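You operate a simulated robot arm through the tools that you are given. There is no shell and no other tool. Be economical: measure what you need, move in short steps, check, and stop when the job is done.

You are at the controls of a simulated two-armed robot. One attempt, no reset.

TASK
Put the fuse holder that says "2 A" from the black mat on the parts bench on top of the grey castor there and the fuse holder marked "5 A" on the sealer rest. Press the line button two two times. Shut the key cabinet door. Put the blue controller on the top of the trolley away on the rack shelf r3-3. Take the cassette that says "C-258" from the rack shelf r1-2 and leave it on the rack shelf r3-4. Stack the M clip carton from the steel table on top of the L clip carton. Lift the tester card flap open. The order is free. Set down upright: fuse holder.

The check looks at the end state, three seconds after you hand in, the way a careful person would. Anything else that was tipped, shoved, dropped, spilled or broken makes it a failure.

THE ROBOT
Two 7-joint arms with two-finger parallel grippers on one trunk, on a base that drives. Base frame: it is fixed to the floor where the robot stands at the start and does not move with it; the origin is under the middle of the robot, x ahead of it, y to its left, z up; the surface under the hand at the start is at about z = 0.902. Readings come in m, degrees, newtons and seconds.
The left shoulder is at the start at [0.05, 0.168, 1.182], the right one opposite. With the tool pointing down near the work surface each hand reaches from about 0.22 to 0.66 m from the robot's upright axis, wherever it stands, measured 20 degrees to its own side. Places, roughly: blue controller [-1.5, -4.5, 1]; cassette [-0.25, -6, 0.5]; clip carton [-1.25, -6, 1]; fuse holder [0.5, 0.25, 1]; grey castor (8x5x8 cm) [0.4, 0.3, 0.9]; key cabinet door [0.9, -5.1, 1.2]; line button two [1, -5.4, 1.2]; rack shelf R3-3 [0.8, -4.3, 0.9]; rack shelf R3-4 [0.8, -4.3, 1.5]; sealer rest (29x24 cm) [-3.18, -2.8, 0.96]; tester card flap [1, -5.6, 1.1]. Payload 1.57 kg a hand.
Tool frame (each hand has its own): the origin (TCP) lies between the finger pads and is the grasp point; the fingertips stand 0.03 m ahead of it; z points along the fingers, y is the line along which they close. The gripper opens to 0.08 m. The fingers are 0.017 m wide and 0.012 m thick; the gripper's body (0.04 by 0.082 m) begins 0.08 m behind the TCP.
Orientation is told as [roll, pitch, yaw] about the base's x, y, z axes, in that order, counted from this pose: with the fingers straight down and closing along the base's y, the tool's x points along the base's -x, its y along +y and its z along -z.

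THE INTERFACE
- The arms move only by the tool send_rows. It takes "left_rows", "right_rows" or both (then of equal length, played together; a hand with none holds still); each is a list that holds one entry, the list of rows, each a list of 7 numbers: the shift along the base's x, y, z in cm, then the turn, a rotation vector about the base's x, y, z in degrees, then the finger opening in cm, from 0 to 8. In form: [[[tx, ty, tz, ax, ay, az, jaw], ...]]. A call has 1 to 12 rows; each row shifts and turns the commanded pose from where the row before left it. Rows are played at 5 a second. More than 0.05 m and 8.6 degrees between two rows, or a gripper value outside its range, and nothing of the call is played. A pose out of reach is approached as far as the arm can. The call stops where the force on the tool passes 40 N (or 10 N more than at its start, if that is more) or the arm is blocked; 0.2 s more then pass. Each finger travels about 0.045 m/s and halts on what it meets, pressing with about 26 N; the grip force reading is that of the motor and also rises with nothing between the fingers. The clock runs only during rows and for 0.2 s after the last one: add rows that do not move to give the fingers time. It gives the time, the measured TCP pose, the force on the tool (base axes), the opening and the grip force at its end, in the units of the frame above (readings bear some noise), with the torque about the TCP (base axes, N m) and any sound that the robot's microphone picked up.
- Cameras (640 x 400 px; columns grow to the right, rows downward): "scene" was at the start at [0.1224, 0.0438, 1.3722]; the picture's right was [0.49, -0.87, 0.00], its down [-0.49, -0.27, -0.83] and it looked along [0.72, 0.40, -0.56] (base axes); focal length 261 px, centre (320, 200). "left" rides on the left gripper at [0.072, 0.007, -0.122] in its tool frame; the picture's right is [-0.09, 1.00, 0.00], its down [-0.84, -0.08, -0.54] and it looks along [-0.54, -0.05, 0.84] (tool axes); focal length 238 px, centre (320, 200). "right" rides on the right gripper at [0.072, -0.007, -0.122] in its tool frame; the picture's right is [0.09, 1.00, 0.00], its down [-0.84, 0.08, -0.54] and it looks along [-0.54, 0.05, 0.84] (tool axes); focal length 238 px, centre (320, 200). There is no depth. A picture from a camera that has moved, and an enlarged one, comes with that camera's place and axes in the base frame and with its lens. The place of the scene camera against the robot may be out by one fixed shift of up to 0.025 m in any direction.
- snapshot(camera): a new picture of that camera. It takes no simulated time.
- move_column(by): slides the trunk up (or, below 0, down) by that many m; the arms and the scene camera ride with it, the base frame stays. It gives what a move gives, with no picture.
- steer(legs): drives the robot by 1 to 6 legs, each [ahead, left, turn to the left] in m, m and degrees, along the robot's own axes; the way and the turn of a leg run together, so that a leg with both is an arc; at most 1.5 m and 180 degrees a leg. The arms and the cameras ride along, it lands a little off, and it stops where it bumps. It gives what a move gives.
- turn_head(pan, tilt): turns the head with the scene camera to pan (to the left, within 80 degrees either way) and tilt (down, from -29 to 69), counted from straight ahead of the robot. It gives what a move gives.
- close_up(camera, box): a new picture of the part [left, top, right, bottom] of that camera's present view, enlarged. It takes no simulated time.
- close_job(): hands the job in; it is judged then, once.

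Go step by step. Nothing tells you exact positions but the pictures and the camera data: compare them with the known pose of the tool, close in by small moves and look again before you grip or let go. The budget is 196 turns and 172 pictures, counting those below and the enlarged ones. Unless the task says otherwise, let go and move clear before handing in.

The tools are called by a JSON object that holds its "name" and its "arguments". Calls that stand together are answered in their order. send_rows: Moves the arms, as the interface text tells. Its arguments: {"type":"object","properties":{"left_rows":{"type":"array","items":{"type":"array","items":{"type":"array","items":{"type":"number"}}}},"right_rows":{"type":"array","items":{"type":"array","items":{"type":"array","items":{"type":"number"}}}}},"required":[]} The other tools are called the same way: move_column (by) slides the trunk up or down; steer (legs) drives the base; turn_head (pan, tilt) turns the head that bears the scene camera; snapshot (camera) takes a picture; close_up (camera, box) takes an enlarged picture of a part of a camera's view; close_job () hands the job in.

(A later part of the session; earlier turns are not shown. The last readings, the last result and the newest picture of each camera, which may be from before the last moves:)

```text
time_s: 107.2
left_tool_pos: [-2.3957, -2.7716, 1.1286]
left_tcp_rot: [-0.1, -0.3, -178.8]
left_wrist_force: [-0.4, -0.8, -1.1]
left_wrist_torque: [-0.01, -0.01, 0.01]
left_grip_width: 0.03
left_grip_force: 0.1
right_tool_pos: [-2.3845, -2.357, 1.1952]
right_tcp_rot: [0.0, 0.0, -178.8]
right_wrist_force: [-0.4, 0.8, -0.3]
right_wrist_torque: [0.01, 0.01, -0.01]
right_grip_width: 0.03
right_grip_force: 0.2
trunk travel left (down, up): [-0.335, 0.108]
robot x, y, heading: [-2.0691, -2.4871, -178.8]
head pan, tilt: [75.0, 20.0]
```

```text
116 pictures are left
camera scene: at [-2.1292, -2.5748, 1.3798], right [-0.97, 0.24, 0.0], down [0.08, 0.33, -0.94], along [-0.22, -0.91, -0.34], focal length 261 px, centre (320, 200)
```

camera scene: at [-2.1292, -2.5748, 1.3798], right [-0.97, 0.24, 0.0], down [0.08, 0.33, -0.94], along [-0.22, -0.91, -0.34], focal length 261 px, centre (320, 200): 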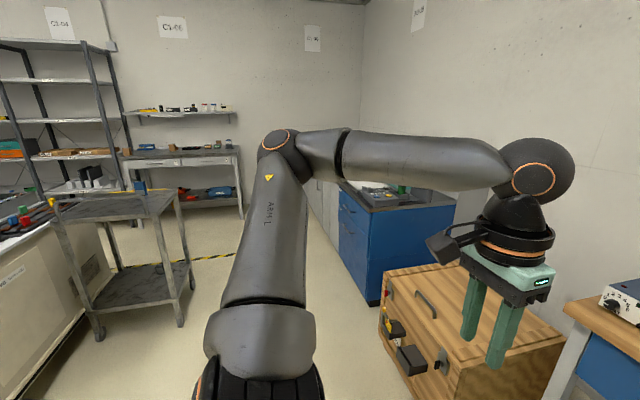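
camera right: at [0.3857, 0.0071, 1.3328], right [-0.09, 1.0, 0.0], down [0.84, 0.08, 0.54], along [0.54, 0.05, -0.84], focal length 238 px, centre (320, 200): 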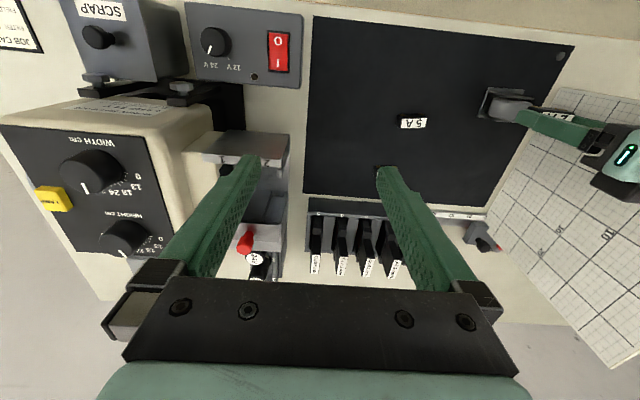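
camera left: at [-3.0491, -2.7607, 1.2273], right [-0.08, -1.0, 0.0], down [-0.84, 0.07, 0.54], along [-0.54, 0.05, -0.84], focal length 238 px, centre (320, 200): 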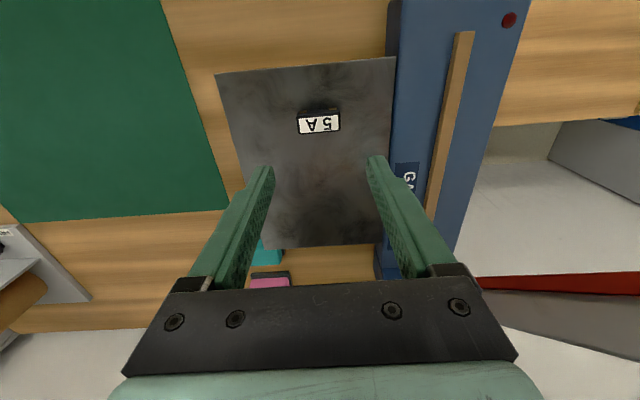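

I see the grey trolley with a blue box on its top. I'll turn 90° left to face −y and look.

{"name": "steer", "arguments": {"legs": [[0, 0, 89]]}}

{"name": "turn_head", "arguments": {"pan": 12, "tilt": 20}}

{"name": "snapshot", "arguments": {"camera": "scene"}}

```text
time_s: 111.2
left_tool_pos: [-1.8071, -2.8283, 1.1281]
left_tcp_rot: [-0.2, -0.2, -92.6]
left_wrist_force: [-0.3, -0.2, -0.9]
left_wrist_torque: [-0.02, 0.0, 0.02]
left_grip_width: 0.0297
left_grip_force: 0.1
right_tool_pos: [-2.2214, -2.788, 1.1955]
right_tcp_rot: [0.0, 0.0, -92.8]
right_wrist_force: [-0.8, 0.0, 0.8]
right_wrist_torque: [-0.01, 0.0, -0.02]
right_grip_width: 0.03
right_grip_force: 0.0
trunk travel left (down, up): [-0.335, 0.108]
robot x, y, heading: [-2.0683, -2.4866, -93.1]
head pan, tilt: [75.0, 20.0]
```

```text
time_s: 112.6
left_tool_pos: [-1.8069, -2.8281, 1.1291]
left_tcp_rot: [-0.2, -0.3, -92.7]
left_wrist_force: [-0.1, -0.3, 1.2]
left_wrist_torque: [0.0, -0.02, 0.0]
left_grip_width: 0.03
left_grip_force: 0.0
right_tool_pos: [-2.2214, -2.7866, 1.1947]
right_tcp_rot: [0.0, 0.0, -92.8]
right_wrist_force: [0.4, 0.2, 0.3]
right_wrist_torque: [-0.04, 0.02, 0.01]
right_grip_width: 0.03
right_grip_force: 0.0
trunk travel left (down, up): [-0.335, 0.108]
robot x, y, heading: [-2.0747, -2.4865, -92.8]
head pan, tilt: [12.0, 20.0]
```

```text
115 pictures are left
camera scene: at [-2.054, -2.6154, 1.3798], right [-0.99, -0.16, 0.0], down [-0.05, 0.34, -0.94], along [0.15, -0.93, -0.34], focal length 261 px, centre (320, 200)
```

scene: 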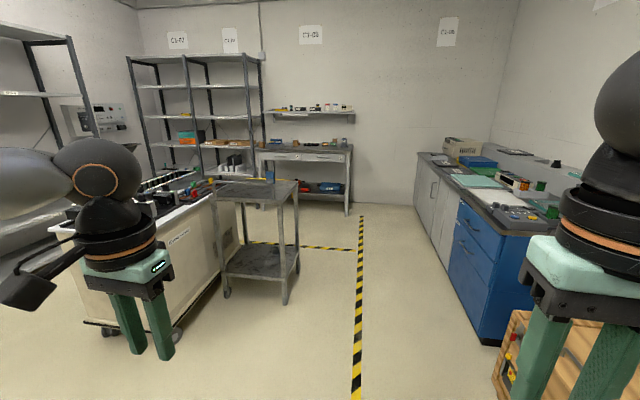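

{"name": "close_up", "arguments": {"camera": "scene", "box": [120, 50, 370, 206]}}

{"name": "close_up", "arguments": {"camera": "scene", "box": [190, 160, 310, 235]}}

{"name": "close_up", "arguments": {"camera": "scene", "box": [250, 90, 370, 165]}}

```text
2.56 times, centred on (245, 128) of scene
camera zoom: at [-2.054, -2.6154, 1.3798], right [-0.99, -0.16, 0.0], down [-0.05, 0.34, -0.94], along [0.15, -0.93, -0.34], focal length 669 px, centre (512, 384)
```

zoom: 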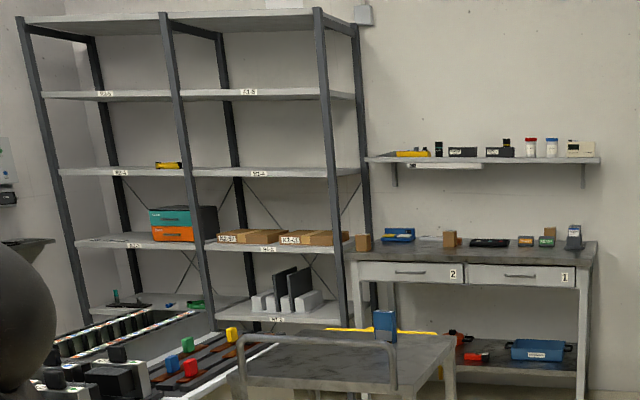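

```text
5.33 times, centred on (250, 198) of scene
camera zoom: at [-2.054, -2.6154, 1.3798], right [-0.99, -0.16, 0.0], down [-0.05, 0.34, -0.94], along [0.15, -0.93, -0.34], focal length 1394 px, centre (693, 213)
```

zoom: 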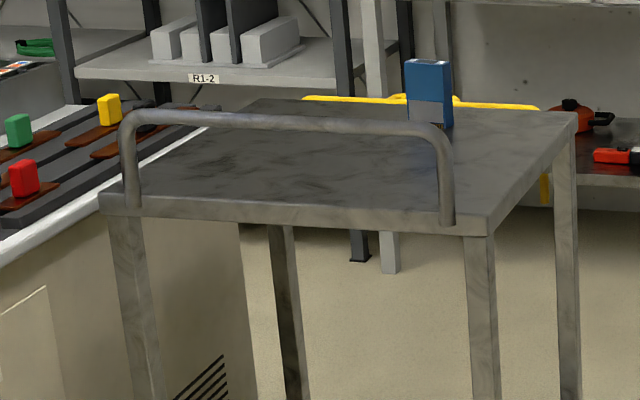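

```text
5.33 times, centred on (310, 128) of scene
camera zoom: at [-2.054, -2.6154, 1.3798], right [-0.99, -0.16, 0.0], down [-0.05, 0.34, -0.94], along [0.15, -0.93, -0.34], focal length 1394 px, centre (373, 587)
```

zoom: 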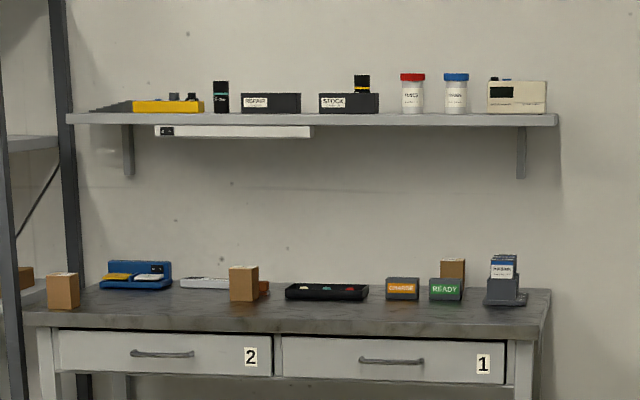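

Blue controller stands on the trolley's far-right corner; cassettes stand on R1-2, cartons on the steel table. I'll drive down the aisle beside the trolley.

{"name": "steer", "arguments": {"legs": [[0, 0, 3], [1.45, 0, 0]]}}

{"name": "turn_head", "arguments": {"pan": 50, "tilt": 30}}

{"name": "snapshot", "arguments": {"camera": "scene"}}

```text
time_s: 120.3
left_tool_pos: [-1.7954, -4.2856, 1.1274]
left_tcp_rot: [-0.2, -0.2, -90.2]
left_wrist_force: [1.0, -0.2, 0.8]
left_wrist_torque: [0.0, 0.02, 0.0]
left_grip_width: 0.03
left_grip_force: 0.0
right_tool_pos: [-2.2108, -4.2632, 1.1959]
right_tcp_rot: [-0.1, 0.0, -90.3]
right_wrist_force: [-0.8, 0.0, 0.5]
right_wrist_torque: [0.04, 0.01, 0.0]
right_grip_width: 0.0299
right_grip_force: 0.1
trunk travel left (down, up): [-0.335, 0.108]
robot x, y, heading: [-2.076, -3.9584, -90.2]
head pan, tilt: [12.0, 20.0]
```

```text
time_s: 121.3
left_tool_pos: [-1.7947, -4.2853, 1.128]
left_tcp_rot: [-0.1, -0.2, -90.1]
left_wrist_force: [-0.3, 0.4, -0.4]
left_wrist_torque: [0.04, 0.0, 0.0]
left_grip_width: 0.0301
left_grip_force: 0.1
right_tool_pos: [-2.2112, -4.2619, 1.1957]
right_tcp_rot: [0.1, 0.0, -90.4]
right_wrist_force: [-0.9, -0.2, 0.0]
right_wrist_torque: [0.02, 0.03, 0.01]
right_grip_width: 0.03
right_grip_force: 0.0
trunk travel left (down, up): [-0.335, 0.108]
robot x, y, heading: [-2.0738, -3.953, -90.3]
head pan, tilt: [50.0, 30.0]
```

```text
111 pictures are left
camera scene: at [-2.0007, -4.0519, 1.3638], right [-0.65, -0.76, 0.0], down [-0.38, 0.32, -0.87], along [0.66, -0.56, -0.5], focal length 261 px, centre (320, 200)
```

scene: 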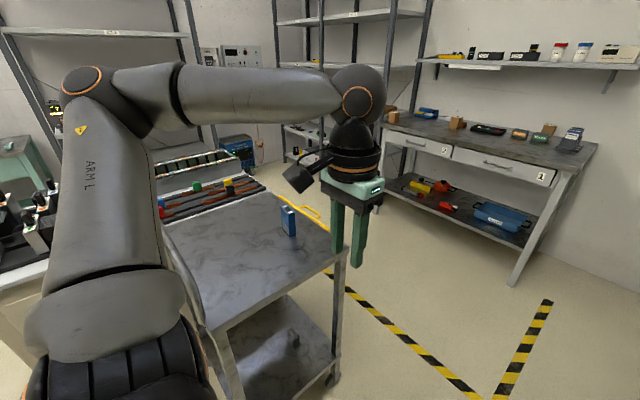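

Controller base is near [-1.39, -4.43]. I'll move 0.3 m further, turn left to face +x, then approach for the right hand.

{"name": "steer", "arguments": {"legs": [[0.3, 0, 0], [0, 0, 90]]}}

{"name": "turn_head", "arguments": {"pan": -15, "tilt": 35}}

{"name": "snapshot", "arguments": {"camera": "scene"}}

{"name": "snapshot", "arguments": {"camera": "right"}}

```text
time_s: 127.3
left_tool_pos: [-1.7535, -3.9674, 1.1284]
left_tcp_rot: [-0.2, -0.2, 1.7]
left_wrist_force: [0.4, 0.2, -0.5]
left_wrist_torque: [0.01, 0.01, 0.02]
left_grip_width: 0.03
left_grip_force: 0.0
right_tool_pos: [-1.7624, -4.3831, 1.1945]
right_tcp_rot: [0.0, 0.0, 1.7]
right_wrist_force: [0.5, -0.6, -0.5]
right_wrist_torque: [-0.02, -0.04, -0.03]
right_grip_width: 0.0297
right_grip_force: 0.1
trunk travel left (down, up): [-0.335, 0.108]
robot x, y, heading: [-2.0789, -4.2591, 1.8]
head pan, tilt: [50.0, 30.0]
```

```text
time_s: 128.6
left_tool_pos: [-1.7539, -3.9669, 1.1297]
left_tcp_rot: [-0.1, -0.2, 1.8]
left_wrist_force: [0.4, 0.2, 0.1]
left_wrist_torque: [-0.02, -0.03, 0.0]
left_grip_width: 0.0301
left_grip_force: 0.2
right_tool_pos: [-1.7621, -4.3833, 1.1947]
right_tcp_rot: [0.0, 0.0, 1.8]
right_wrist_force: [-0.4, 0.6, -0.4]
right_wrist_torque: [0.04, -0.02, 0.01]
right_grip_width: 0.0302
right_grip_force: 0.2
trunk travel left (down, up): [-0.335, 0.108]
robot x, y, heading: [-2.0752, -4.2561, 1.6]
head pan, tilt: [-15.0, 35.0]
```

```text
110 pictures are left
camera scene: at [-1.9449, -4.2764, 1.356], right [-0.23, -0.97, 0.0], down [-0.56, 0.13, -0.82], along [0.8, -0.19, -0.57], focal length 261 px, centre (320, 200)
```

scene: 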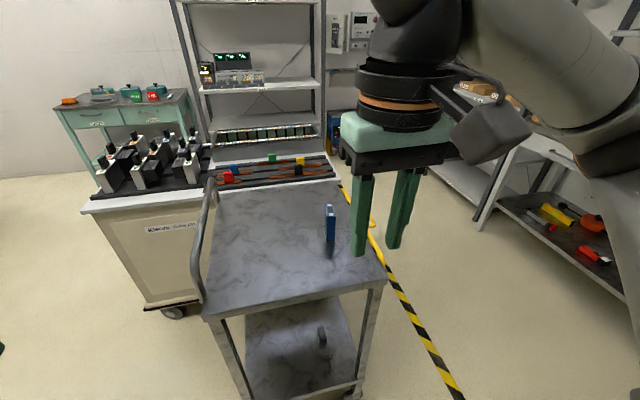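

```text
109 pictures are left
camera right: at [-1.8354, -4.3925, 1.3167], right [-0.12, 0.99, 0.0], down [0.83, 0.1, 0.54], along [0.54, 0.07, -0.84], focal length 238 px, centre (320, 200)
```

right: 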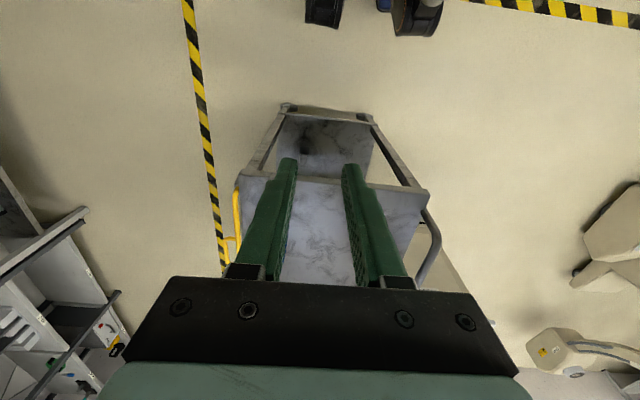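

Controller is near [-1.43, -4.41], base z≈0.86, thin along y. Driving 0.15 m closer and opening the right hand.

{"name": "steer", "arguments": {"legs": [[0.14, 0, -1.7]]}}

{"name": "send_rows", "arguments": {"right_rows": [[[2, -1, 0, 0, 0, 0, 5], [4, 0, 0, 0, 0, 0, 6], [3, 0, 0, 0, 0, 0, 6], [0, 0, 0, 0, 0, 0, 6]]]}}

{"name": "snapshot", "arguments": {"camera": "right"}}

{"name": "snapshot", "arguments": {"camera": "scene"}}

```text
time_s: 130.0
left_tool_pos: [-1.606, -3.9766, 1.1277]
left_tcp_rot: [-0.1, -0.2, -0.1]
left_wrist_force: [0.2, -0.3, -0.2]
left_wrist_torque: [0.0, 0.0, 0.0]
left_grip_width: 0.0301
left_grip_force: 0.0
right_tool_pos: [-1.6297, -4.3923, 1.1944]
right_tcp_rot: [0.0, 0.1, -0.2]
right_wrist_force: [0.3, 0.5, -0.1]
right_wrist_torque: [0.0, 0.02, -0.01]
right_grip_width: 0.0298
right_grip_force: 0.0
trunk travel left (down, up): [-0.335, 0.108]
robot x, y, heading: [-1.9413, -4.2557, -0.5]
head pan, tilt: [-15.0, 35.0]
```

```text
time_s: 131.0
left_tool_pos: [-1.6081, -3.9759, 1.1271]
left_tcp_rot: [-0.1, -0.2, -0.3]
left_wrist_force: [-0.2, 0.3, 0.3]
left_wrist_torque: [-0.01, 0.02, -0.02]
left_grip_width: 0.0299
left_grip_force: 0.1
right_tool_pos: [-1.5422, -4.4034, 1.1959]
right_tcp_rot: [0.1, -0.1, -0.2]
right_wrist_force: [-0.4, 0.3, -0.7]
right_wrist_torque: [0.01, -0.04, 0.01]
right_grip_width: 0.0602
right_grip_force: 0.1
trunk travel left (down, up): [-0.335, 0.108]
robot x, y, heading: [-1.9389, -4.2561, -0.4]
head pan, tilt: [-15.0, 35.0]
```

```text
108 pictures are left
camera right: at [-1.6146, -4.41, 1.3171], right [-0.09, 1.0, 0.0], down [0.84, 0.07, 0.54], along [0.54, 0.05, -0.84], focal length 238 px, centre (320, 200)
```

right: 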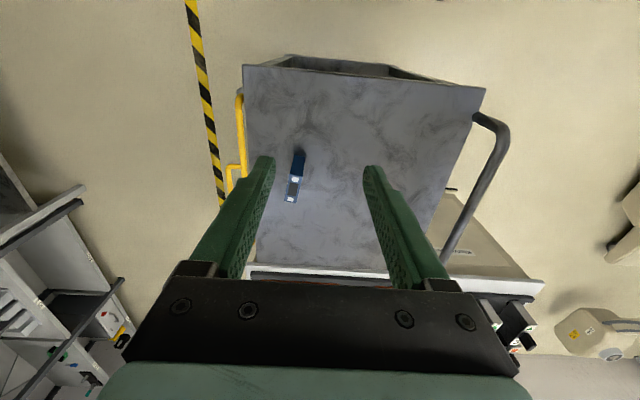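

```text
107 pictures are left
camera scene: at [-1.8083, -4.279, 1.356], right [-0.26, -0.96, 0.0], down [-0.55, 0.15, -0.82], along [0.79, -0.22, -0.57], focal length 261 px, centre (320, 200)
```

scene: 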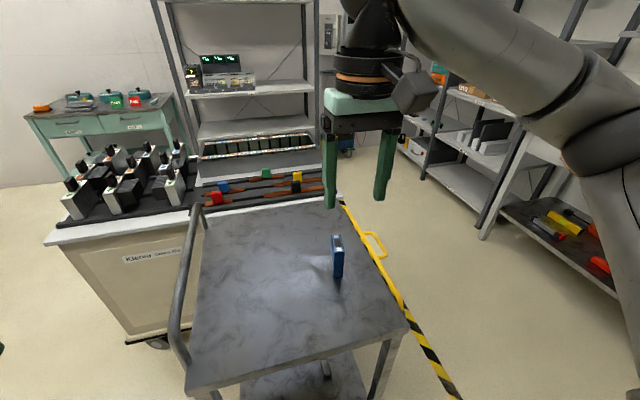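

{"name": "close_up", "arguments": {"camera": "right", "box": [240, 130, 360, 220]}}

{"name": "close_up", "arguments": {"camera": "scene", "box": [290, 220, 390, 290]}}

```text
4.44 times, centred on (300, 175) of right
camera zoom: at [-1.6146, -4.41, 1.3171], right [-0.09, 1.0, 0.0], down [0.84, 0.07, 0.54], along [0.54, 0.05, -0.84], focal length 1059 px, centre (409, 311)
```

zoom: 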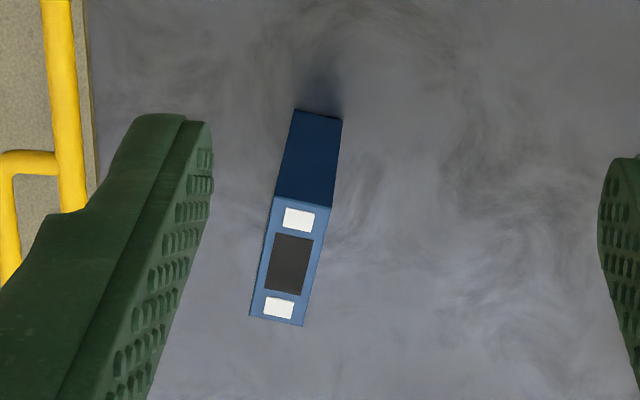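

```text
5.71 times, centred on (340, 255) of scene
camera zoom: at [-1.8083, -4.279, 1.356], right [-0.26, -0.96, 0.0], down [-0.55, 0.15, -0.82], along [0.79, -0.22, -0.57], focal length 1493 px, centre (206, -114)
```

zoom: 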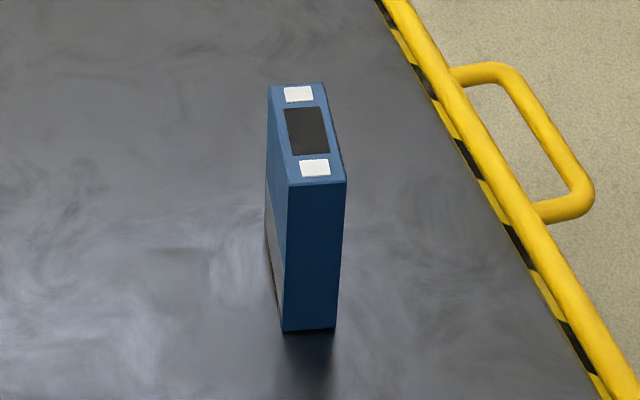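

Controller centre ≈[-1.396, -4.438], 2.2 cm thick, yaw about −10°, 8.8 cm tall. I'll tilt the right hand 45° (useful later for the shelf) and yaw it to match, stopping above for a look.

{"name": "send_rows", "arguments": {"right_rows": [[[0, 0, 0, 0, 0, -5.25, 6], [0, 0, 0, 0, 0, -5.25, 6], [1.3, -0.37, -2, -1.37, -7.37, 0, 6], [1.3, -0.37, -2, -1.37, -7.37, 0, 6], [1.3, -0.37, -2, -1.37, -7.37, 0, 6], [1.3, -0.37, -2, -1.37, -7.37, 0, 6], [1.3, -0.37, -2, -1.37, -7.37, 0, 6], [1.3, -0.37, -2, -1.37, -7.37, 0, 6], [0, 0, -3, 0, 0, 0, 6], [0, 0, -3, 0, 0, 0, 6], [0, 0, 0, 0, 0, 0, 6]]]}}

{"name": "snapshot", "arguments": {"camera": "right"}}

{"name": "snapshot", "arguments": {"camera": "scene"}}

```text
time_s: 133.4
left_tool_pos: [-1.6061, -3.9759, 1.1275]
left_tcp_rot: [-0.1, -0.3, -0.2]
left_wrist_force: [0.2, -0.3, 0.4]
left_wrist_torque: [-0.03, 0.03, 0.0]
left_grip_width: 0.0302
left_grip_force: 0.0
right_tool_pos: [-1.4654, -4.4221, 1.0143]
right_tcp_rot: [0.2, -45.0, -10.8]
right_wrist_force: [0.2, 0.2, 0.4]
right_wrist_torque: [0.02, -0.05, 0.0]
right_grip_width: 0.0598
right_grip_force: 0.1
trunk travel left (down, up): [-0.335, 0.108]
robot x, y, heading: [-1.939, -4.255, -0.3]
head pan, tilt: [-15.0, 35.0]
```

```text
104 pictures are left
camera right: at [-1.6006, -4.4034, 1.0498], right [0.12, 0.99, -0.06], down [0.22, 0.03, 0.98], along [0.97, -0.13, -0.21], focal length 238 px, centre (320, 200)
```

right: 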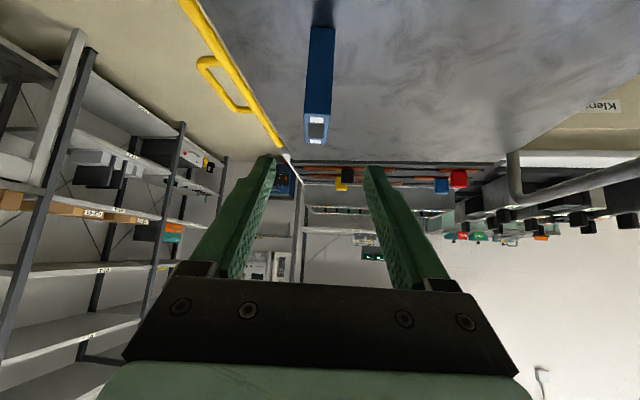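

```text
103 pictures are left
camera scene: at [-1.8082, -4.2789, 1.356], right [-0.26, -0.96, 0.0], down [-0.55, 0.15, -0.82], along [0.79, -0.22, -0.57], focal length 261 px, centre (320, 200)
```

scene: 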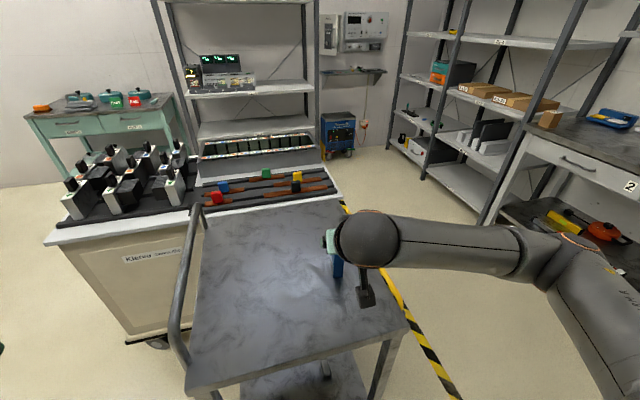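

The controller is centred between the open fingers. Advancing to straddle it.

{"name": "send_rows", "arguments": {"right_rows": [[[2, -0.4, -3, 0, 0, 0, 6], [2, -0.5, -3, 0, 0, 0, 6], [2.4, -0.5, -3.6, 0, 0, 0, 6], [0, 0, 0, 0, 0, 0, 6]]]}}

{"name": "snapshot", "arguments": {"camera": "right"}}

```text
time_s: 134.4
left_tool_pos: [-1.607, -3.9761, 1.1274]
left_tcp_rot: [0.0, -0.2, -0.2]
left_wrist_force: [-0.2, 0.1, 0.9]
left_wrist_torque: [-0.03, 0.03, 0.0]
left_grip_width: 0.0299
left_grip_force: 0.0
right_tool_pos: [-1.3951, -4.4358, 0.917]
right_tcp_rot: [0.2, -44.9, -10.8]
right_wrist_force: [0.2, 1.0, -0.8]
right_wrist_torque: [0.03, 0.02, 0.02]
right_grip_width: 0.0598
right_grip_force: 0.1
trunk travel left (down, up): [-0.335, 0.108]
robot x, y, heading: [-1.94, -4.254, -0.5]
head pan, tilt: [-15.0, 35.0]
```

```text
102 pictures are left
camera right: at [-1.5317, -4.4172, 0.9517], right [0.12, 0.99, -0.06], down [0.22, 0.04, 0.98], along [0.97, -0.13, -0.21], focal length 238 px, centre (320, 200)
```

right: 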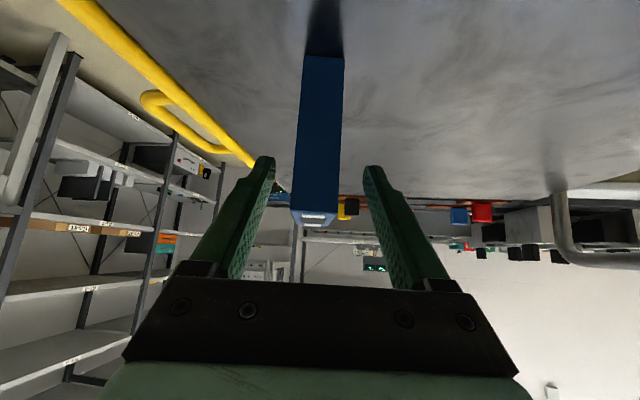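

The controller spans z≈0.848–0.935. Lowering 1.3 cm, then closing.

{"name": "send_rows", "arguments": {"right_rows": [[[0, 0, -1.3, 0, 0, 0, 6], [0, 0, 0, 0, 0, 0, 4], [0, 0, 0, 0, 0, 0, 2], [0, 0, 0, 0, 0, 0, 0], [0, 0, 0, 0, 0, 0, 0], [0, 0, 0, 0, 0, 0, 0]]]}}

{"name": "send_rows", "arguments": {"right_rows": [[[0, 0, 1.5, 0, 0, 0, 0], [0, 0, 3, 0, 0, 0, 0], [0, 0, 4, 0, 0, 0, 0], [0, 0, 0, 0, 0, 0, 0]]]}}

{"name": "snapshot", "arguments": {"camera": "right"}}

```text
time_s: 135.8
left_tool_pos: [-1.6069, -3.977, 1.1287]
left_tcp_rot: [-0.1, -0.2, -0.1]
left_wrist_force: [-0.1, 0.2, -0.6]
left_wrist_torque: [-0.01, 0.0, 0.0]
left_grip_width: 0.0298
left_grip_force: 0.0
right_tool_pos: [-1.3971, -4.4355, 0.9032]
right_tcp_rot: [0.2, -45.1, -10.8]
right_wrist_force: [0.1, -0.3, 0.1]
right_wrist_torque: [-0.08, -0.06, -0.05]
right_grip_width: 0.0236
right_grip_force: 25.5
trunk travel left (down, up): [-0.335, 0.108]
robot x, y, heading: [-1.9416, -4.2545, -0.0]
head pan, tilt: [-15.0, 35.0]
```

```text
time_s: 136.8
left_tool_pos: [-1.6058, -3.9768, 1.1277]
left_tcp_rot: [-0.1, -0.2, -0.1]
left_wrist_force: [0.0, 0.0, 0.4]
left_wrist_torque: [0.03, -0.05, 0.01]
left_grip_width: 0.0298
left_grip_force: 0.1
right_tool_pos: [-1.3953, -4.4391, 0.9897]
right_tcp_rot: [0.2, -45.0, -10.8]
right_wrist_force: [-0.5, 0.5, -1.7]
right_wrist_torque: [0.02, -0.01, -0.01]
right_grip_width: 0.0236
right_grip_force: 25.9
trunk travel left (down, up): [-0.335, 0.108]
robot x, y, heading: [-1.9383, -4.255, -0.6]
head pan, tilt: [-15.0, 35.0]
```

```text
101 pictures are left
camera right: at [-1.533, -4.4198, 1.0249], right [0.12, 0.99, -0.06], down [0.22, 0.04, 0.97], along [0.97, -0.13, -0.21], focal length 238 px, centre (320, 200)
```

right: 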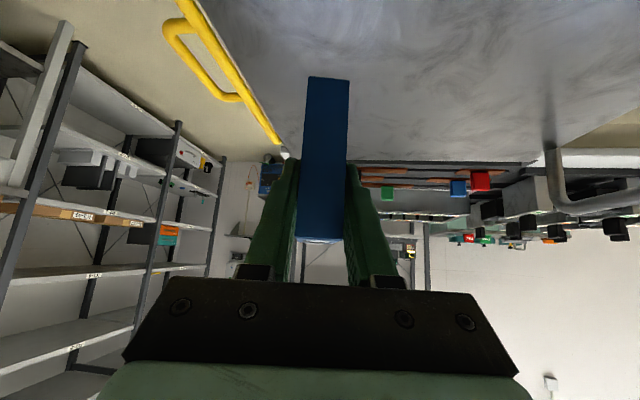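

Held firmly. I'll raise and draw the hand in, back off a little, and turn to face the steel table.

{"name": "send_rows", "arguments": {"right_rows": [[[0, 0, 4.5, 0, 0, 0, 0], [-2, 0, 4.5, 0, 0, 0, 0], [-4, 0, 2, 0, 0, 0, 0], [-4.5, 0, 0, 0, 0, 0, 0], [-4, 0, 0, 0, 0, 0, 0], [0, 0, 0, 0, 0, 0, 0]]]}}

{"name": "steer", "arguments": {"legs": [[-0.15, 0, 0], [0, 0, -90], [0.5, 0, 0]]}}

{"name": "turn_head", "arguments": {"pan": 25, "tilt": 20}}

{"name": "snapshot", "arguments": {"camera": "scene"}}

```text
time_s: 138.2
left_tool_pos: [-1.6066, -3.977, 1.1279]
left_tcp_rot: [-0.2, -0.3, -0.2]
left_wrist_force: [0.2, -0.5, -0.5]
left_wrist_torque: [-0.02, 0.0, 0.0]
left_grip_width: 0.03
left_grip_force: 0.1
right_tool_pos: [-1.5437, -4.4399, 1.0998]
right_tcp_rot: [0.3, -44.8, -10.8]
right_wrist_force: [1.3, 0.2, -1.2]
right_wrist_torque: [0.04, 0.02, 0.02]
right_grip_width: 0.0237
right_grip_force: 26.0
trunk travel left (down, up): [-0.335, 0.108]
robot x, y, heading: [-1.9392, -4.254, -0.2]
head pan, tilt: [-15.0, 35.0]
```

```text
time_s: 145.9
left_tool_pos: [-1.7924, -5.0798, 1.1268]
left_tcp_rot: [-0.1, -0.2, -88.8]
left_wrist_force: [0.2, -0.4, 0.2]
left_wrist_torque: [0.02, 0.0, 0.0]
left_grip_width: 0.0301
left_grip_force: 0.1
right_tool_pos: [-2.2547, -5.1548, 1.0998]
right_tcp_rot: [0.3, -44.9, -99.3]
right_wrist_force: [0.6, -1.2, -1.9]
right_wrist_torque: [0.01, -0.02, 0.01]
right_grip_width: 0.024
right_grip_force: 25.4
trunk travel left (down, up): [-0.335, 0.108]
robot x, y, heading: [-2.082, -4.7586, -89.0]
head pan, tilt: [-15.0, 35.0]
```

```text
time_s: 146.9
left_tool_pos: [-1.7924, -5.0783, 1.1282]
left_tcp_rot: [-0.2, -0.2, -88.7]
left_wrist_force: [0.5, 0.2, -0.1]
left_wrist_torque: [-0.03, -0.02, -0.01]
left_grip_width: 0.0303
left_grip_force: 0.0
right_tool_pos: [-2.2533, -5.1537, 1.0996]
right_tcp_rot: [0.2, -45.0, -99.3]
right_wrist_force: [0.3, 0.4, -1.3]
right_wrist_torque: [0.01, 0.02, 0.0]
right_grip_width: 0.0239
right_grip_force: 25.9
trunk travel left (down, up): [-0.335, 0.108]
robot x, y, heading: [-2.079, -4.7582, -88.8]
head pan, tilt: [25.0, 20.0]
```

```text
100 pictures are left
camera scene: at [-2.0335, -4.8784, 1.3798], right [-0.9, -0.44, 0.0], down [-0.15, 0.31, -0.94], along [0.41, -0.84, -0.34], focal length 261 px, centre (320, 200)
```

scene: 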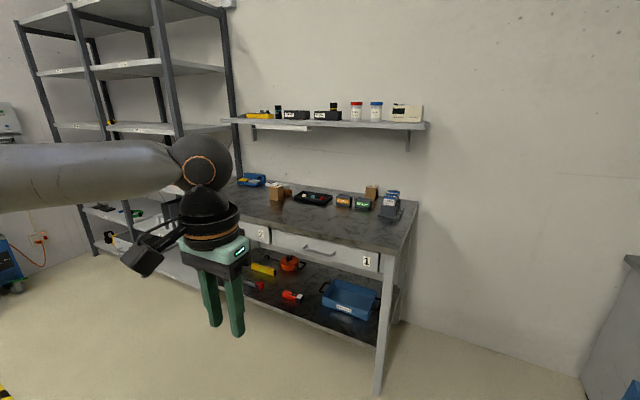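

Table front edge is at y≈−5.7. I'll move 0.3 m ahead (clear of the trolley), then strafe left 0.65 m to be opposite the cartons.

{"name": "steer", "arguments": {"legs": [[0.3, 0, -1], [0, 0.6, 0]]}}

{"name": "turn_head", "arguments": {"pan": 0, "tilt": 30}}

{"name": "snapshot", "arguments": {"camera": "scene"}}

```text
time_s: 154.3
left_tool_pos: [-1.2019, -5.3811, 1.1279]
left_tcp_rot: [-0.1, -0.1, -89.7]
left_wrist_force: [0.9, -0.2, 0.6]
left_wrist_torque: [0.02, 0.0, 0.01]
left_grip_width: 0.0302
left_grip_force: 0.0
right_tool_pos: [-1.6636, -5.4472, 1.1011]
right_tcp_rot: [0.1, -44.9, -100.3]
right_wrist_force: [-0.2, 0.4, -1.9]
right_wrist_torque: [0.03, 0.02, 0.01]
right_grip_width: 0.0235
right_grip_force: 25.8
trunk travel left (down, up): [-0.335, 0.108]
robot x, y, heading: [-1.4852, -5.0491, -90.1]
head pan, tilt: [25.0, 20.0]
```

```text
time_s: 155.2
left_tool_pos: [-1.2021, -5.3801, 1.128]
left_tcp_rot: [-0.1, -0.1, -89.7]
left_wrist_force: [1.1, 0.0, 0.3]
left_wrist_torque: [-0.03, -0.02, 0.0]
left_grip_width: 0.0301
left_grip_force: 0.0
right_tool_pos: [-1.665, -5.4463, 1.1003]
right_tcp_rot: [0.2, -44.9, -100.3]
right_wrist_force: [0.1, -0.3, -1.8]
right_wrist_torque: [0.0, -0.01, 0.01]
right_grip_width: 0.0237
right_grip_force: 26.5
trunk travel left (down, up): [-0.335, 0.108]
robot x, y, heading: [-1.4884, -5.0487, -89.6]
head pan, tilt: [0.0, 30.0]
```

```text
99 pictures are left
camera scene: at [-1.4782, -5.181, 1.3638], right [-1.0, 0.0, 0.0], down [0.0, 0.5, -0.87], along [0.0, -0.87, -0.5], focal length 261 px, centre (320, 200)
```

scene: 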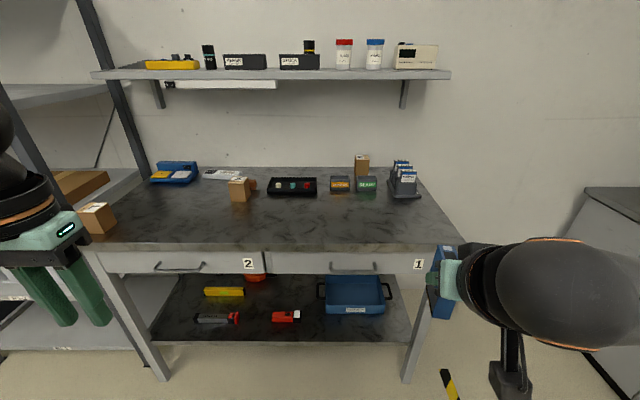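

{"name": "close_up", "arguments": {"camera": "scene", "box": [70, 140, 270, 255]}}

{"name": "close_up", "arguments": {"camera": "scene", "box": [225, 140, 425, 255]}}

```text
3.20 times, centred on (170, 198) of scene
camera zoom: at [-1.4782, -5.181, 1.3638], right [-1.0, 0.0, 0.0], down [0.0, 0.5, -0.87], along [0.0, -0.87, -0.5], focal length 836 px, centre (800, 208)
```

zoom: 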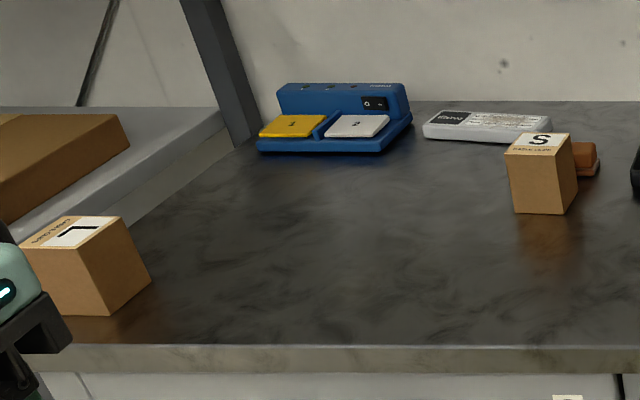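

```text
3.20 times, centred on (325, 198) of scene
camera zoom: at [-1.4782, -5.181, 1.3638], right [-1.0, 0.0, 0.0], down [0.0, 0.5, -0.87], along [0.0, -0.87, -0.5], focal length 836 px, centre (304, 208)
```

zoom: 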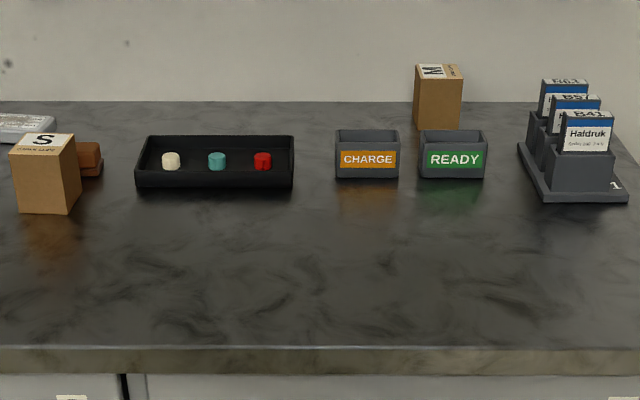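

Found them: L at the left front ([-0.81, -5.86]), M at the back ([-1.64, -6.22]) behind the CHARGE/READY boxes. I need a long reach for M, so I'll angle the robot so that the left shoulder leads.

{"name": "steer", "arguments": {"legs": [[0, -0.21, 0], [0, 0, -40], [0.23, 0.193, 0]]}}

{"name": "turn_head", "arguments": {"pan": 38, "tilt": 35}}

{"name": "snapshot", "arguments": {"camera": "scene"}}

{"name": "snapshot", "arguments": {"camera": "left"}}

```text
time_s: 161.4
left_tool_pos: [-1.6852, -5.7843, 1.127]
left_tcp_rot: [-0.1, -0.2, -128.6]
left_wrist_force: [0.3, 0.2, 0.3]
left_wrist_torque: [0.03, -0.01, -0.01]
left_grip_width: 0.0301
left_grip_force: 0.1
right_tool_pos: [-2.0863, -5.5465, 1.1011]
right_tcp_rot: [0.1, -45.0, -139.3]
right_wrist_force: [0.7, 0.1, -1.5]
right_wrist_torque: [0.04, -0.02, 0.02]
right_grip_width: 0.0237
right_grip_force: 26.6
trunk travel left (down, up): [-0.335, 0.108]
robot x, y, heading: [-1.6996, -5.3499, -128.9]
head pan, tilt: [0.0, 30.0]
```

```text
time_s: 162.4
left_tool_pos: [-1.6848, -5.7841, 1.1279]
left_tcp_rot: [-0.2, -0.3, -128.7]
left_wrist_force: [-0.2, -0.1, 0.1]
left_wrist_torque: [0.01, 0.03, 0.01]
left_grip_width: 0.03
left_grip_force: 0.1
right_tool_pos: [-2.0858, -5.546, 1.1006]
right_tcp_rot: [0.2, -45.0, -139.3]
right_wrist_force: [-0.2, -0.3, -2.3]
right_wrist_torque: [0.05, 0.01, 0.02]
right_grip_width: 0.0237
right_grip_force: 25.9
trunk travel left (down, up): [-0.335, 0.108]
robot x, y, heading: [-1.6955, -5.3511, -128.7]
head pan, tilt: [38.0, 35.0]
```

```text
96 pictures are left
camera scene: at [-1.718, -5.4698, 1.356], right [-1.0, 0.01, 0.0], down [0.01, 0.57, -0.82], along [-0.01, -0.82, -0.57], focal length 261 px, centre (320, 200)
```

scene: 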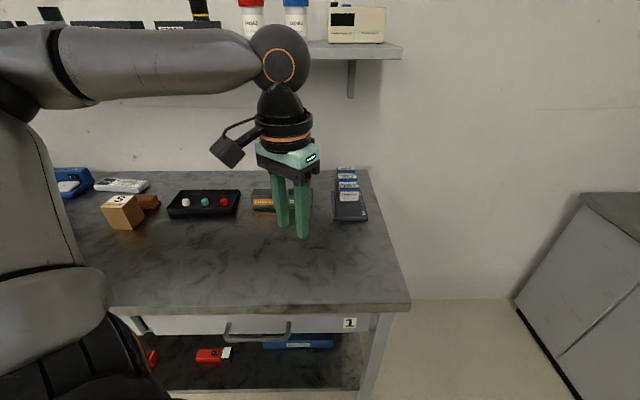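

```text
95 pictures are left
camera left: at [-1.6336, -5.7319, 1.2504], right [0.72, -0.69, 0.0], down [-0.58, -0.6, 0.55], along [-0.38, -0.39, -0.84], focal length 238 px, centre (320, 200)
```

left: 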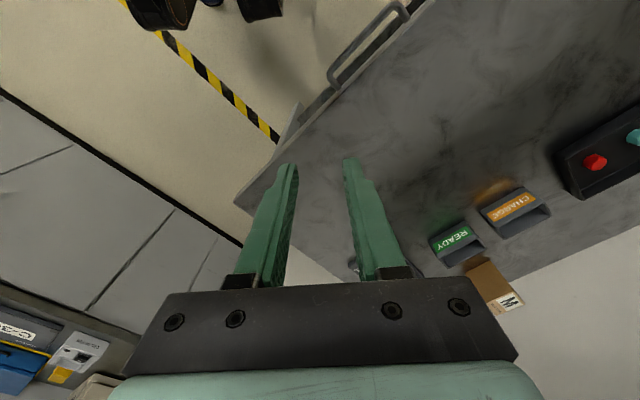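

I'm 0.43 m from the table edge; I'll close in by 0.13 m and then turn the left wrist toward −y with a 45° tilt.

{"name": "steer", "arguments": {"legs": [[0.101, 0.081, 0]]}}

{"name": "send_rows", "arguments": {"left_rows": [[[0, 0, 0, 0, 0, 7.7, 5], [0, 0, 0, 0, 0, 7.7, 6.5], [0, 0, 0, 0, 0, 7.7, 8], [0, 0, 0, 0, 0, 7.7, 8], [0, 0, 0, 0, 0, 7.7, 8], [0, 0, 0, -7.5, 0, 0, 8], [0, 0, 0, -7.5, 0, 0, 8], [0, 0, 0, -7.5, 0, 0, 8], [0, 0, 0, -7.5, 0, 0, 8], [0, 0, 0, -7.5, 0, 0, 8], [0, 0, 0, -7.5, 0, 0, 8], [0, 0, 0, 0, 0, 0, 8]]]}}

{"name": "snapshot", "arguments": {"camera": "left"}}

{"name": "snapshot", "arguments": {"camera": "scene"}}

```text
time_s: 163.8
left_tool_pos: [-1.6823, -5.9141, 1.1283]
left_tcp_rot: [-0.1, -0.2, -128.8]
left_wrist_force: [-0.8, 0.2, -0.2]
left_wrist_torque: [0.01, 0.0, -0.02]
left_grip_width: 0.0299
left_grip_force: 0.1
right_tool_pos: [-2.0853, -5.675, 1.1]
right_tcp_rot: [0.2, -45.0, -139.2]
right_wrist_force: [-0.1, -0.6, -0.5]
right_wrist_torque: [0.03, -0.01, -0.01]
right_grip_width: 0.0239
right_grip_force: 25.7
trunk travel left (down, up): [-0.335, 0.108]
robot x, y, heading: [-1.693, -5.4816, -128.6]
head pan, tilt: [38.0, 35.0]
```

```text
time_s: 166.4
left_tool_pos: [-1.6923, -5.9218, 1.1367]
left_tcp_rot: [0.2, -45.4, -90.4]
left_wrist_force: [1.0, 0.5, -0.1]
left_wrist_torque: [-0.03, 0.0, -0.02]
left_grip_width: 0.0798
left_grip_force: 0.0
left hand out of reach, approached as far as the arm can: row 11
right_tool_pos: [-2.0844, -5.6746, 1.1005]
right_tcp_rot: [0.1, -45.0, -139.4]
right_wrist_force: [-0.9, 0.2, -1.8]
right_wrist_torque: [0.02, -0.06, 0.0]
right_grip_width: 0.0236
right_grip_force: 25.7
trunk travel left (down, up): [-0.335, 0.108]
robot x, y, heading: [-1.6963, -5.4795, -128.8]
head pan, tilt: [38.0, 35.0]
```

```text
94 pictures are left
camera left: at [-1.6858, -5.7838, 1.1722], right [1.0, -0.07, 0.07], down [-0.08, -0.2, 0.98], along [-0.05, -0.98, -0.21], focal length 238 px, centre (320, 200)
```

left: 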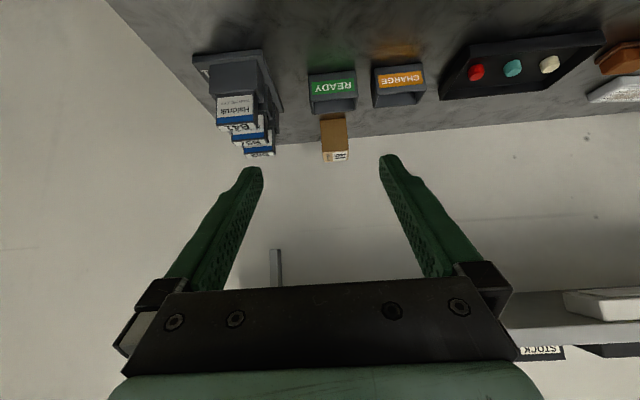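

```text
93 pictures are left
camera scene: at [-1.7155, -5.5988, 1.356], right [-1.0, 0.01, 0.0], down [0.01, 0.57, -0.82], along [-0.01, -0.82, -0.57], focal length 261 px, centre (320, 200)
```

scene: 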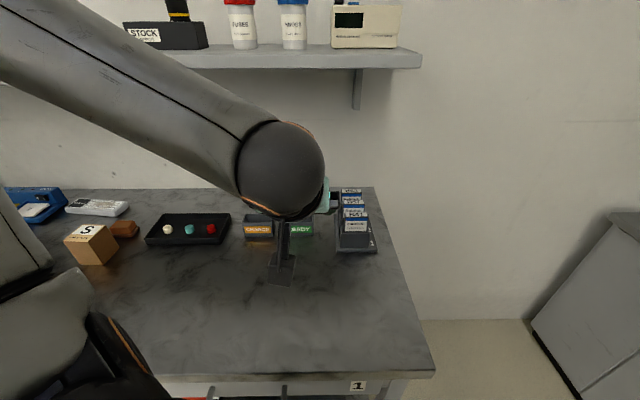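

{"name": "close_up", "arguments": {"camera": "left", "box": [290, 50, 390, 175]}}

```text
3.20 times, centred on (340, 112) of left
camera zoom: at [-1.6858, -5.7838, 1.1722], right [1.0, -0.07, 0.07], down [-0.08, -0.2, 0.98], along [-0.05, -0.98, -0.21], focal length 763 px, centre (256, 480)
```

zoom: 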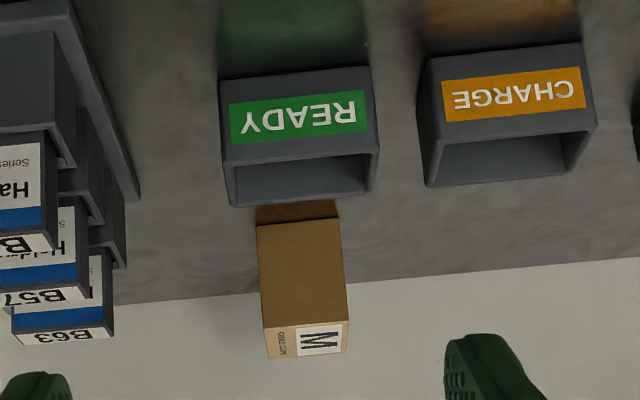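

M is ≈5.4 cm wide, 7.5 cm tall, centred near [-1.669, -6.27], table z≈0.90. Advancing above and in front of it.

{"name": "send_rows", "arguments": {"left_rows": [[[0.6, -4.5, -1.4, 0, 0, 0, 8], [0.6, -4.5, -1.4, 0, 0, 0, 8], [0.6, -4.5, -1.4, 0, 0, 0, 8], [0.5, -4.5, -1.4, 0, 0, 0, 8], [0, 0, 0, 0, 0, 0, 8]]]}}

{"name": "snapshot", "arguments": {"camera": "left"}}

```text
time_s: 167.7
left_tool_pos: [-1.6696, -6.1026, 1.0826]
left_tcp_rot: [0.2, -45.3, -90.4]
left_wrist_force: [-0.1, 0.6, 0.3]
left_wrist_torque: [0.0, -0.01, 0.0]
left_grip_width: 0.08
left_grip_force: 0.0
right_tool_pos: [-2.0841, -5.6728, 1.0993]
right_tcp_rot: [0.1, -45.0, -139.4]
right_wrist_force: [-0.2, -0.1, -1.7]
right_wrist_torque: [0.02, -0.04, -0.01]
right_grip_width: 0.0237
right_grip_force: 26.0
trunk travel left (down, up): [-0.335, 0.108]
robot x, y, heading: [-1.693, -5.4829, -128.5]
head pan, tilt: [38.0, 35.0]
```

```text
91 pictures are left
camera left: at [-1.6619, -5.965, 1.1182], right [1.0, -0.07, 0.07], down [-0.08, -0.2, 0.98], along [-0.05, -0.98, -0.21], focal length 238 px, centre (320, 200)
```

left: 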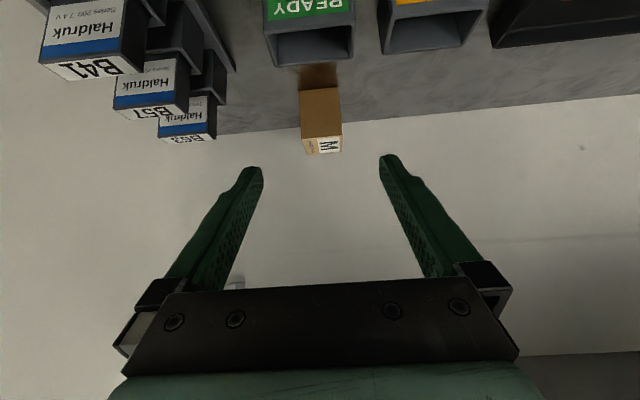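

M is aligned between the fingers. Advancing in steps over the READY box.

{"name": "send_rows", "arguments": {"left_rows": [[[0.1, -3.5, -2.5, 0, 0, 0, 8], [0, -3.5, -2.5, 0, 0, 0, 8], [0, -3.5, -2.5, 0, 0, 0, 8], [0, -3.5, -2.5, 0, 0, 0, 8], [0, -2, -1.2, 0, 0, 0, 8], [0, 0, 0, 0, 0, 0, 8]]]}}

{"name": "snapshot", "arguments": {"camera": "left"}}

```text
time_s: 169.1
left_tool_pos: [-1.6709, -6.2604, 0.9708]
left_tcp_rot: [0.2, -45.3, -90.3]
left_wrist_force: [0.0, -0.8, -0.4]
left_wrist_torque: [0.03, 0.03, -0.01]
left_grip_width: 0.0801
left_grip_force: 0.1
right_tool_pos: [-2.0837, -5.6741, 1.1006]
right_tcp_rot: [0.3, -45.0, -139.3]
right_wrist_force: [0.3, 1.0, -2.7]
right_wrist_torque: [0.02, 0.02, 0.0]
right_grip_width: 0.0235
right_grip_force: 25.7
trunk travel left (down, up): [-0.335, 0.108]
robot x, y, heading: [-1.6943, -5.48, -128.6]
head pan, tilt: [38.0, 35.0]
```

```text
90 pictures are left
camera left: at [-1.6635, -6.1238, 1.0057], right [1.0, -0.07, 0.07], down [-0.08, -0.2, 0.98], along [-0.05, -0.98, -0.21], focal length 238 px, centre (320, 200)
```

left: 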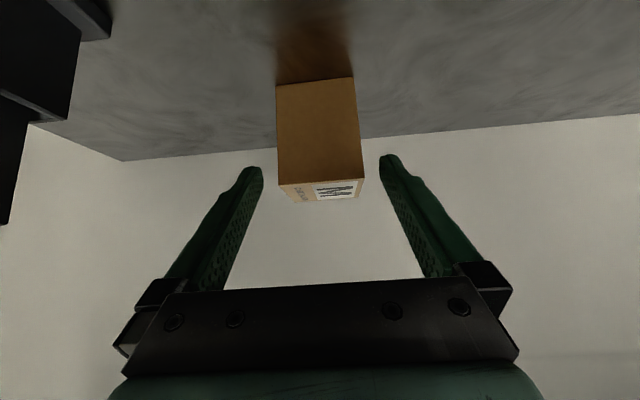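

M is at [-1.668, -6.273], 4.6 cm wide, z 0.905–0.968. Final few cm and closing.

{"name": "send_rows", "arguments": {"left_rows": [[[0.2, -1.0, -1.2, 0, 0, 0, 8], [0, -0.9, -1.2, 0, 0, 0, 8], [0, 0, 0, 0, 0, 0, 6], [0, 0, 0, 0, 0, 0, 4], [0, 0, 0, 0, 0, 0, 2], [0, 0, 0, 0, 0, 0, 0], [0, 0, 0, 0, 0, 0, 0]]]}}

{"name": "send_rows", "arguments": {"left_rows": [[[0, 0, 1, 0, 0, 0, 0], [0, 0, 3, 0, 0, 0, 0], [0, 0.5, 4, 0, 0, 0, 0], [0, 2, 3, 0, 0, 0, 0], [0, 4, 1, 0, 0, 0, 0], [0, 4.5, 0, 0, 0, 0, 0], [0, 4.5, 0, 0, 0, 0, 0], [0, 0, 0, 0, 0, 0, 0]]]}}

{"name": "snapshot", "arguments": {"camera": "left"}}

```text
time_s: 170.7
left_tool_pos: [-1.6665, -6.2797, 0.9438]
left_tcp_rot: [0.2, -45.4, -90.4]
left_wrist_force: [-0.2, -0.7, 0.8]
left_wrist_torque: [-0.05, 0.14, -0.04]
left_grip_width: 0.0594
left_grip_force: 26.2
right_tool_pos: [-2.0848, -5.6734, 1.0997]
right_tcp_rot: [0.2, -45.0, -139.4]
right_wrist_force: [0.5, 0.2, -2.0]
right_wrist_torque: [0.01, 0.0, 0.01]
right_grip_width: 0.0239
right_grip_force: 26.1
trunk travel left (down, up): [-0.335, 0.108]
robot x, y, heading: [-1.6929, -5.4827, -128.9]
head pan, tilt: [38.0, 35.0]
```

```text
time_s: 172.4
left_tool_pos: [-1.6682, -6.1253, 1.0622]
left_tcp_rot: [0.2, -45.2, -90.3]
left_wrist_force: [-0.8, -0.4, -1.6]
left_wrist_torque: [0.02, 0.02, -0.01]
left_grip_width: 0.0597
left_grip_force: 25.9
right_tool_pos: [-2.0842, -5.6747, 1.1001]
right_tcp_rot: [0.3, -45.0, -139.4]
right_wrist_force: [0.5, 0.6, -1.1]
right_wrist_torque: [0.01, -0.01, -0.01]
right_grip_width: 0.0239
right_grip_force: 25.7
trunk travel left (down, up): [-0.335, 0.108]
robot x, y, heading: [-1.6949, -5.4815, -128.9]
head pan, tilt: [38.0, 35.0]
```

```text
89 pictures are left
camera left: at [-1.66, -5.988, 1.0984], right [1.0, -0.07, 0.07], down [-0.08, -0.2, 0.98], along [-0.05, -0.98, -0.21], focal length 238 px, centre (320, 200)
```

left: 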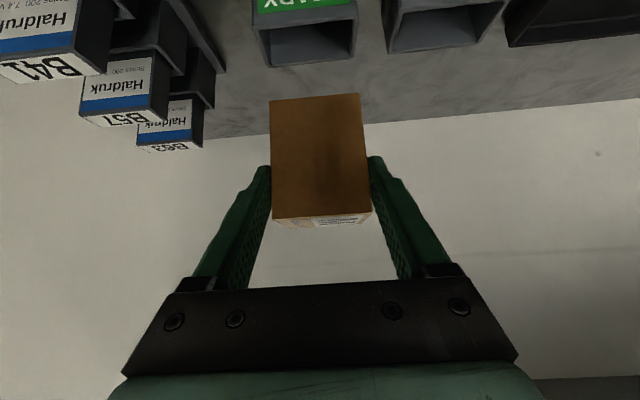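

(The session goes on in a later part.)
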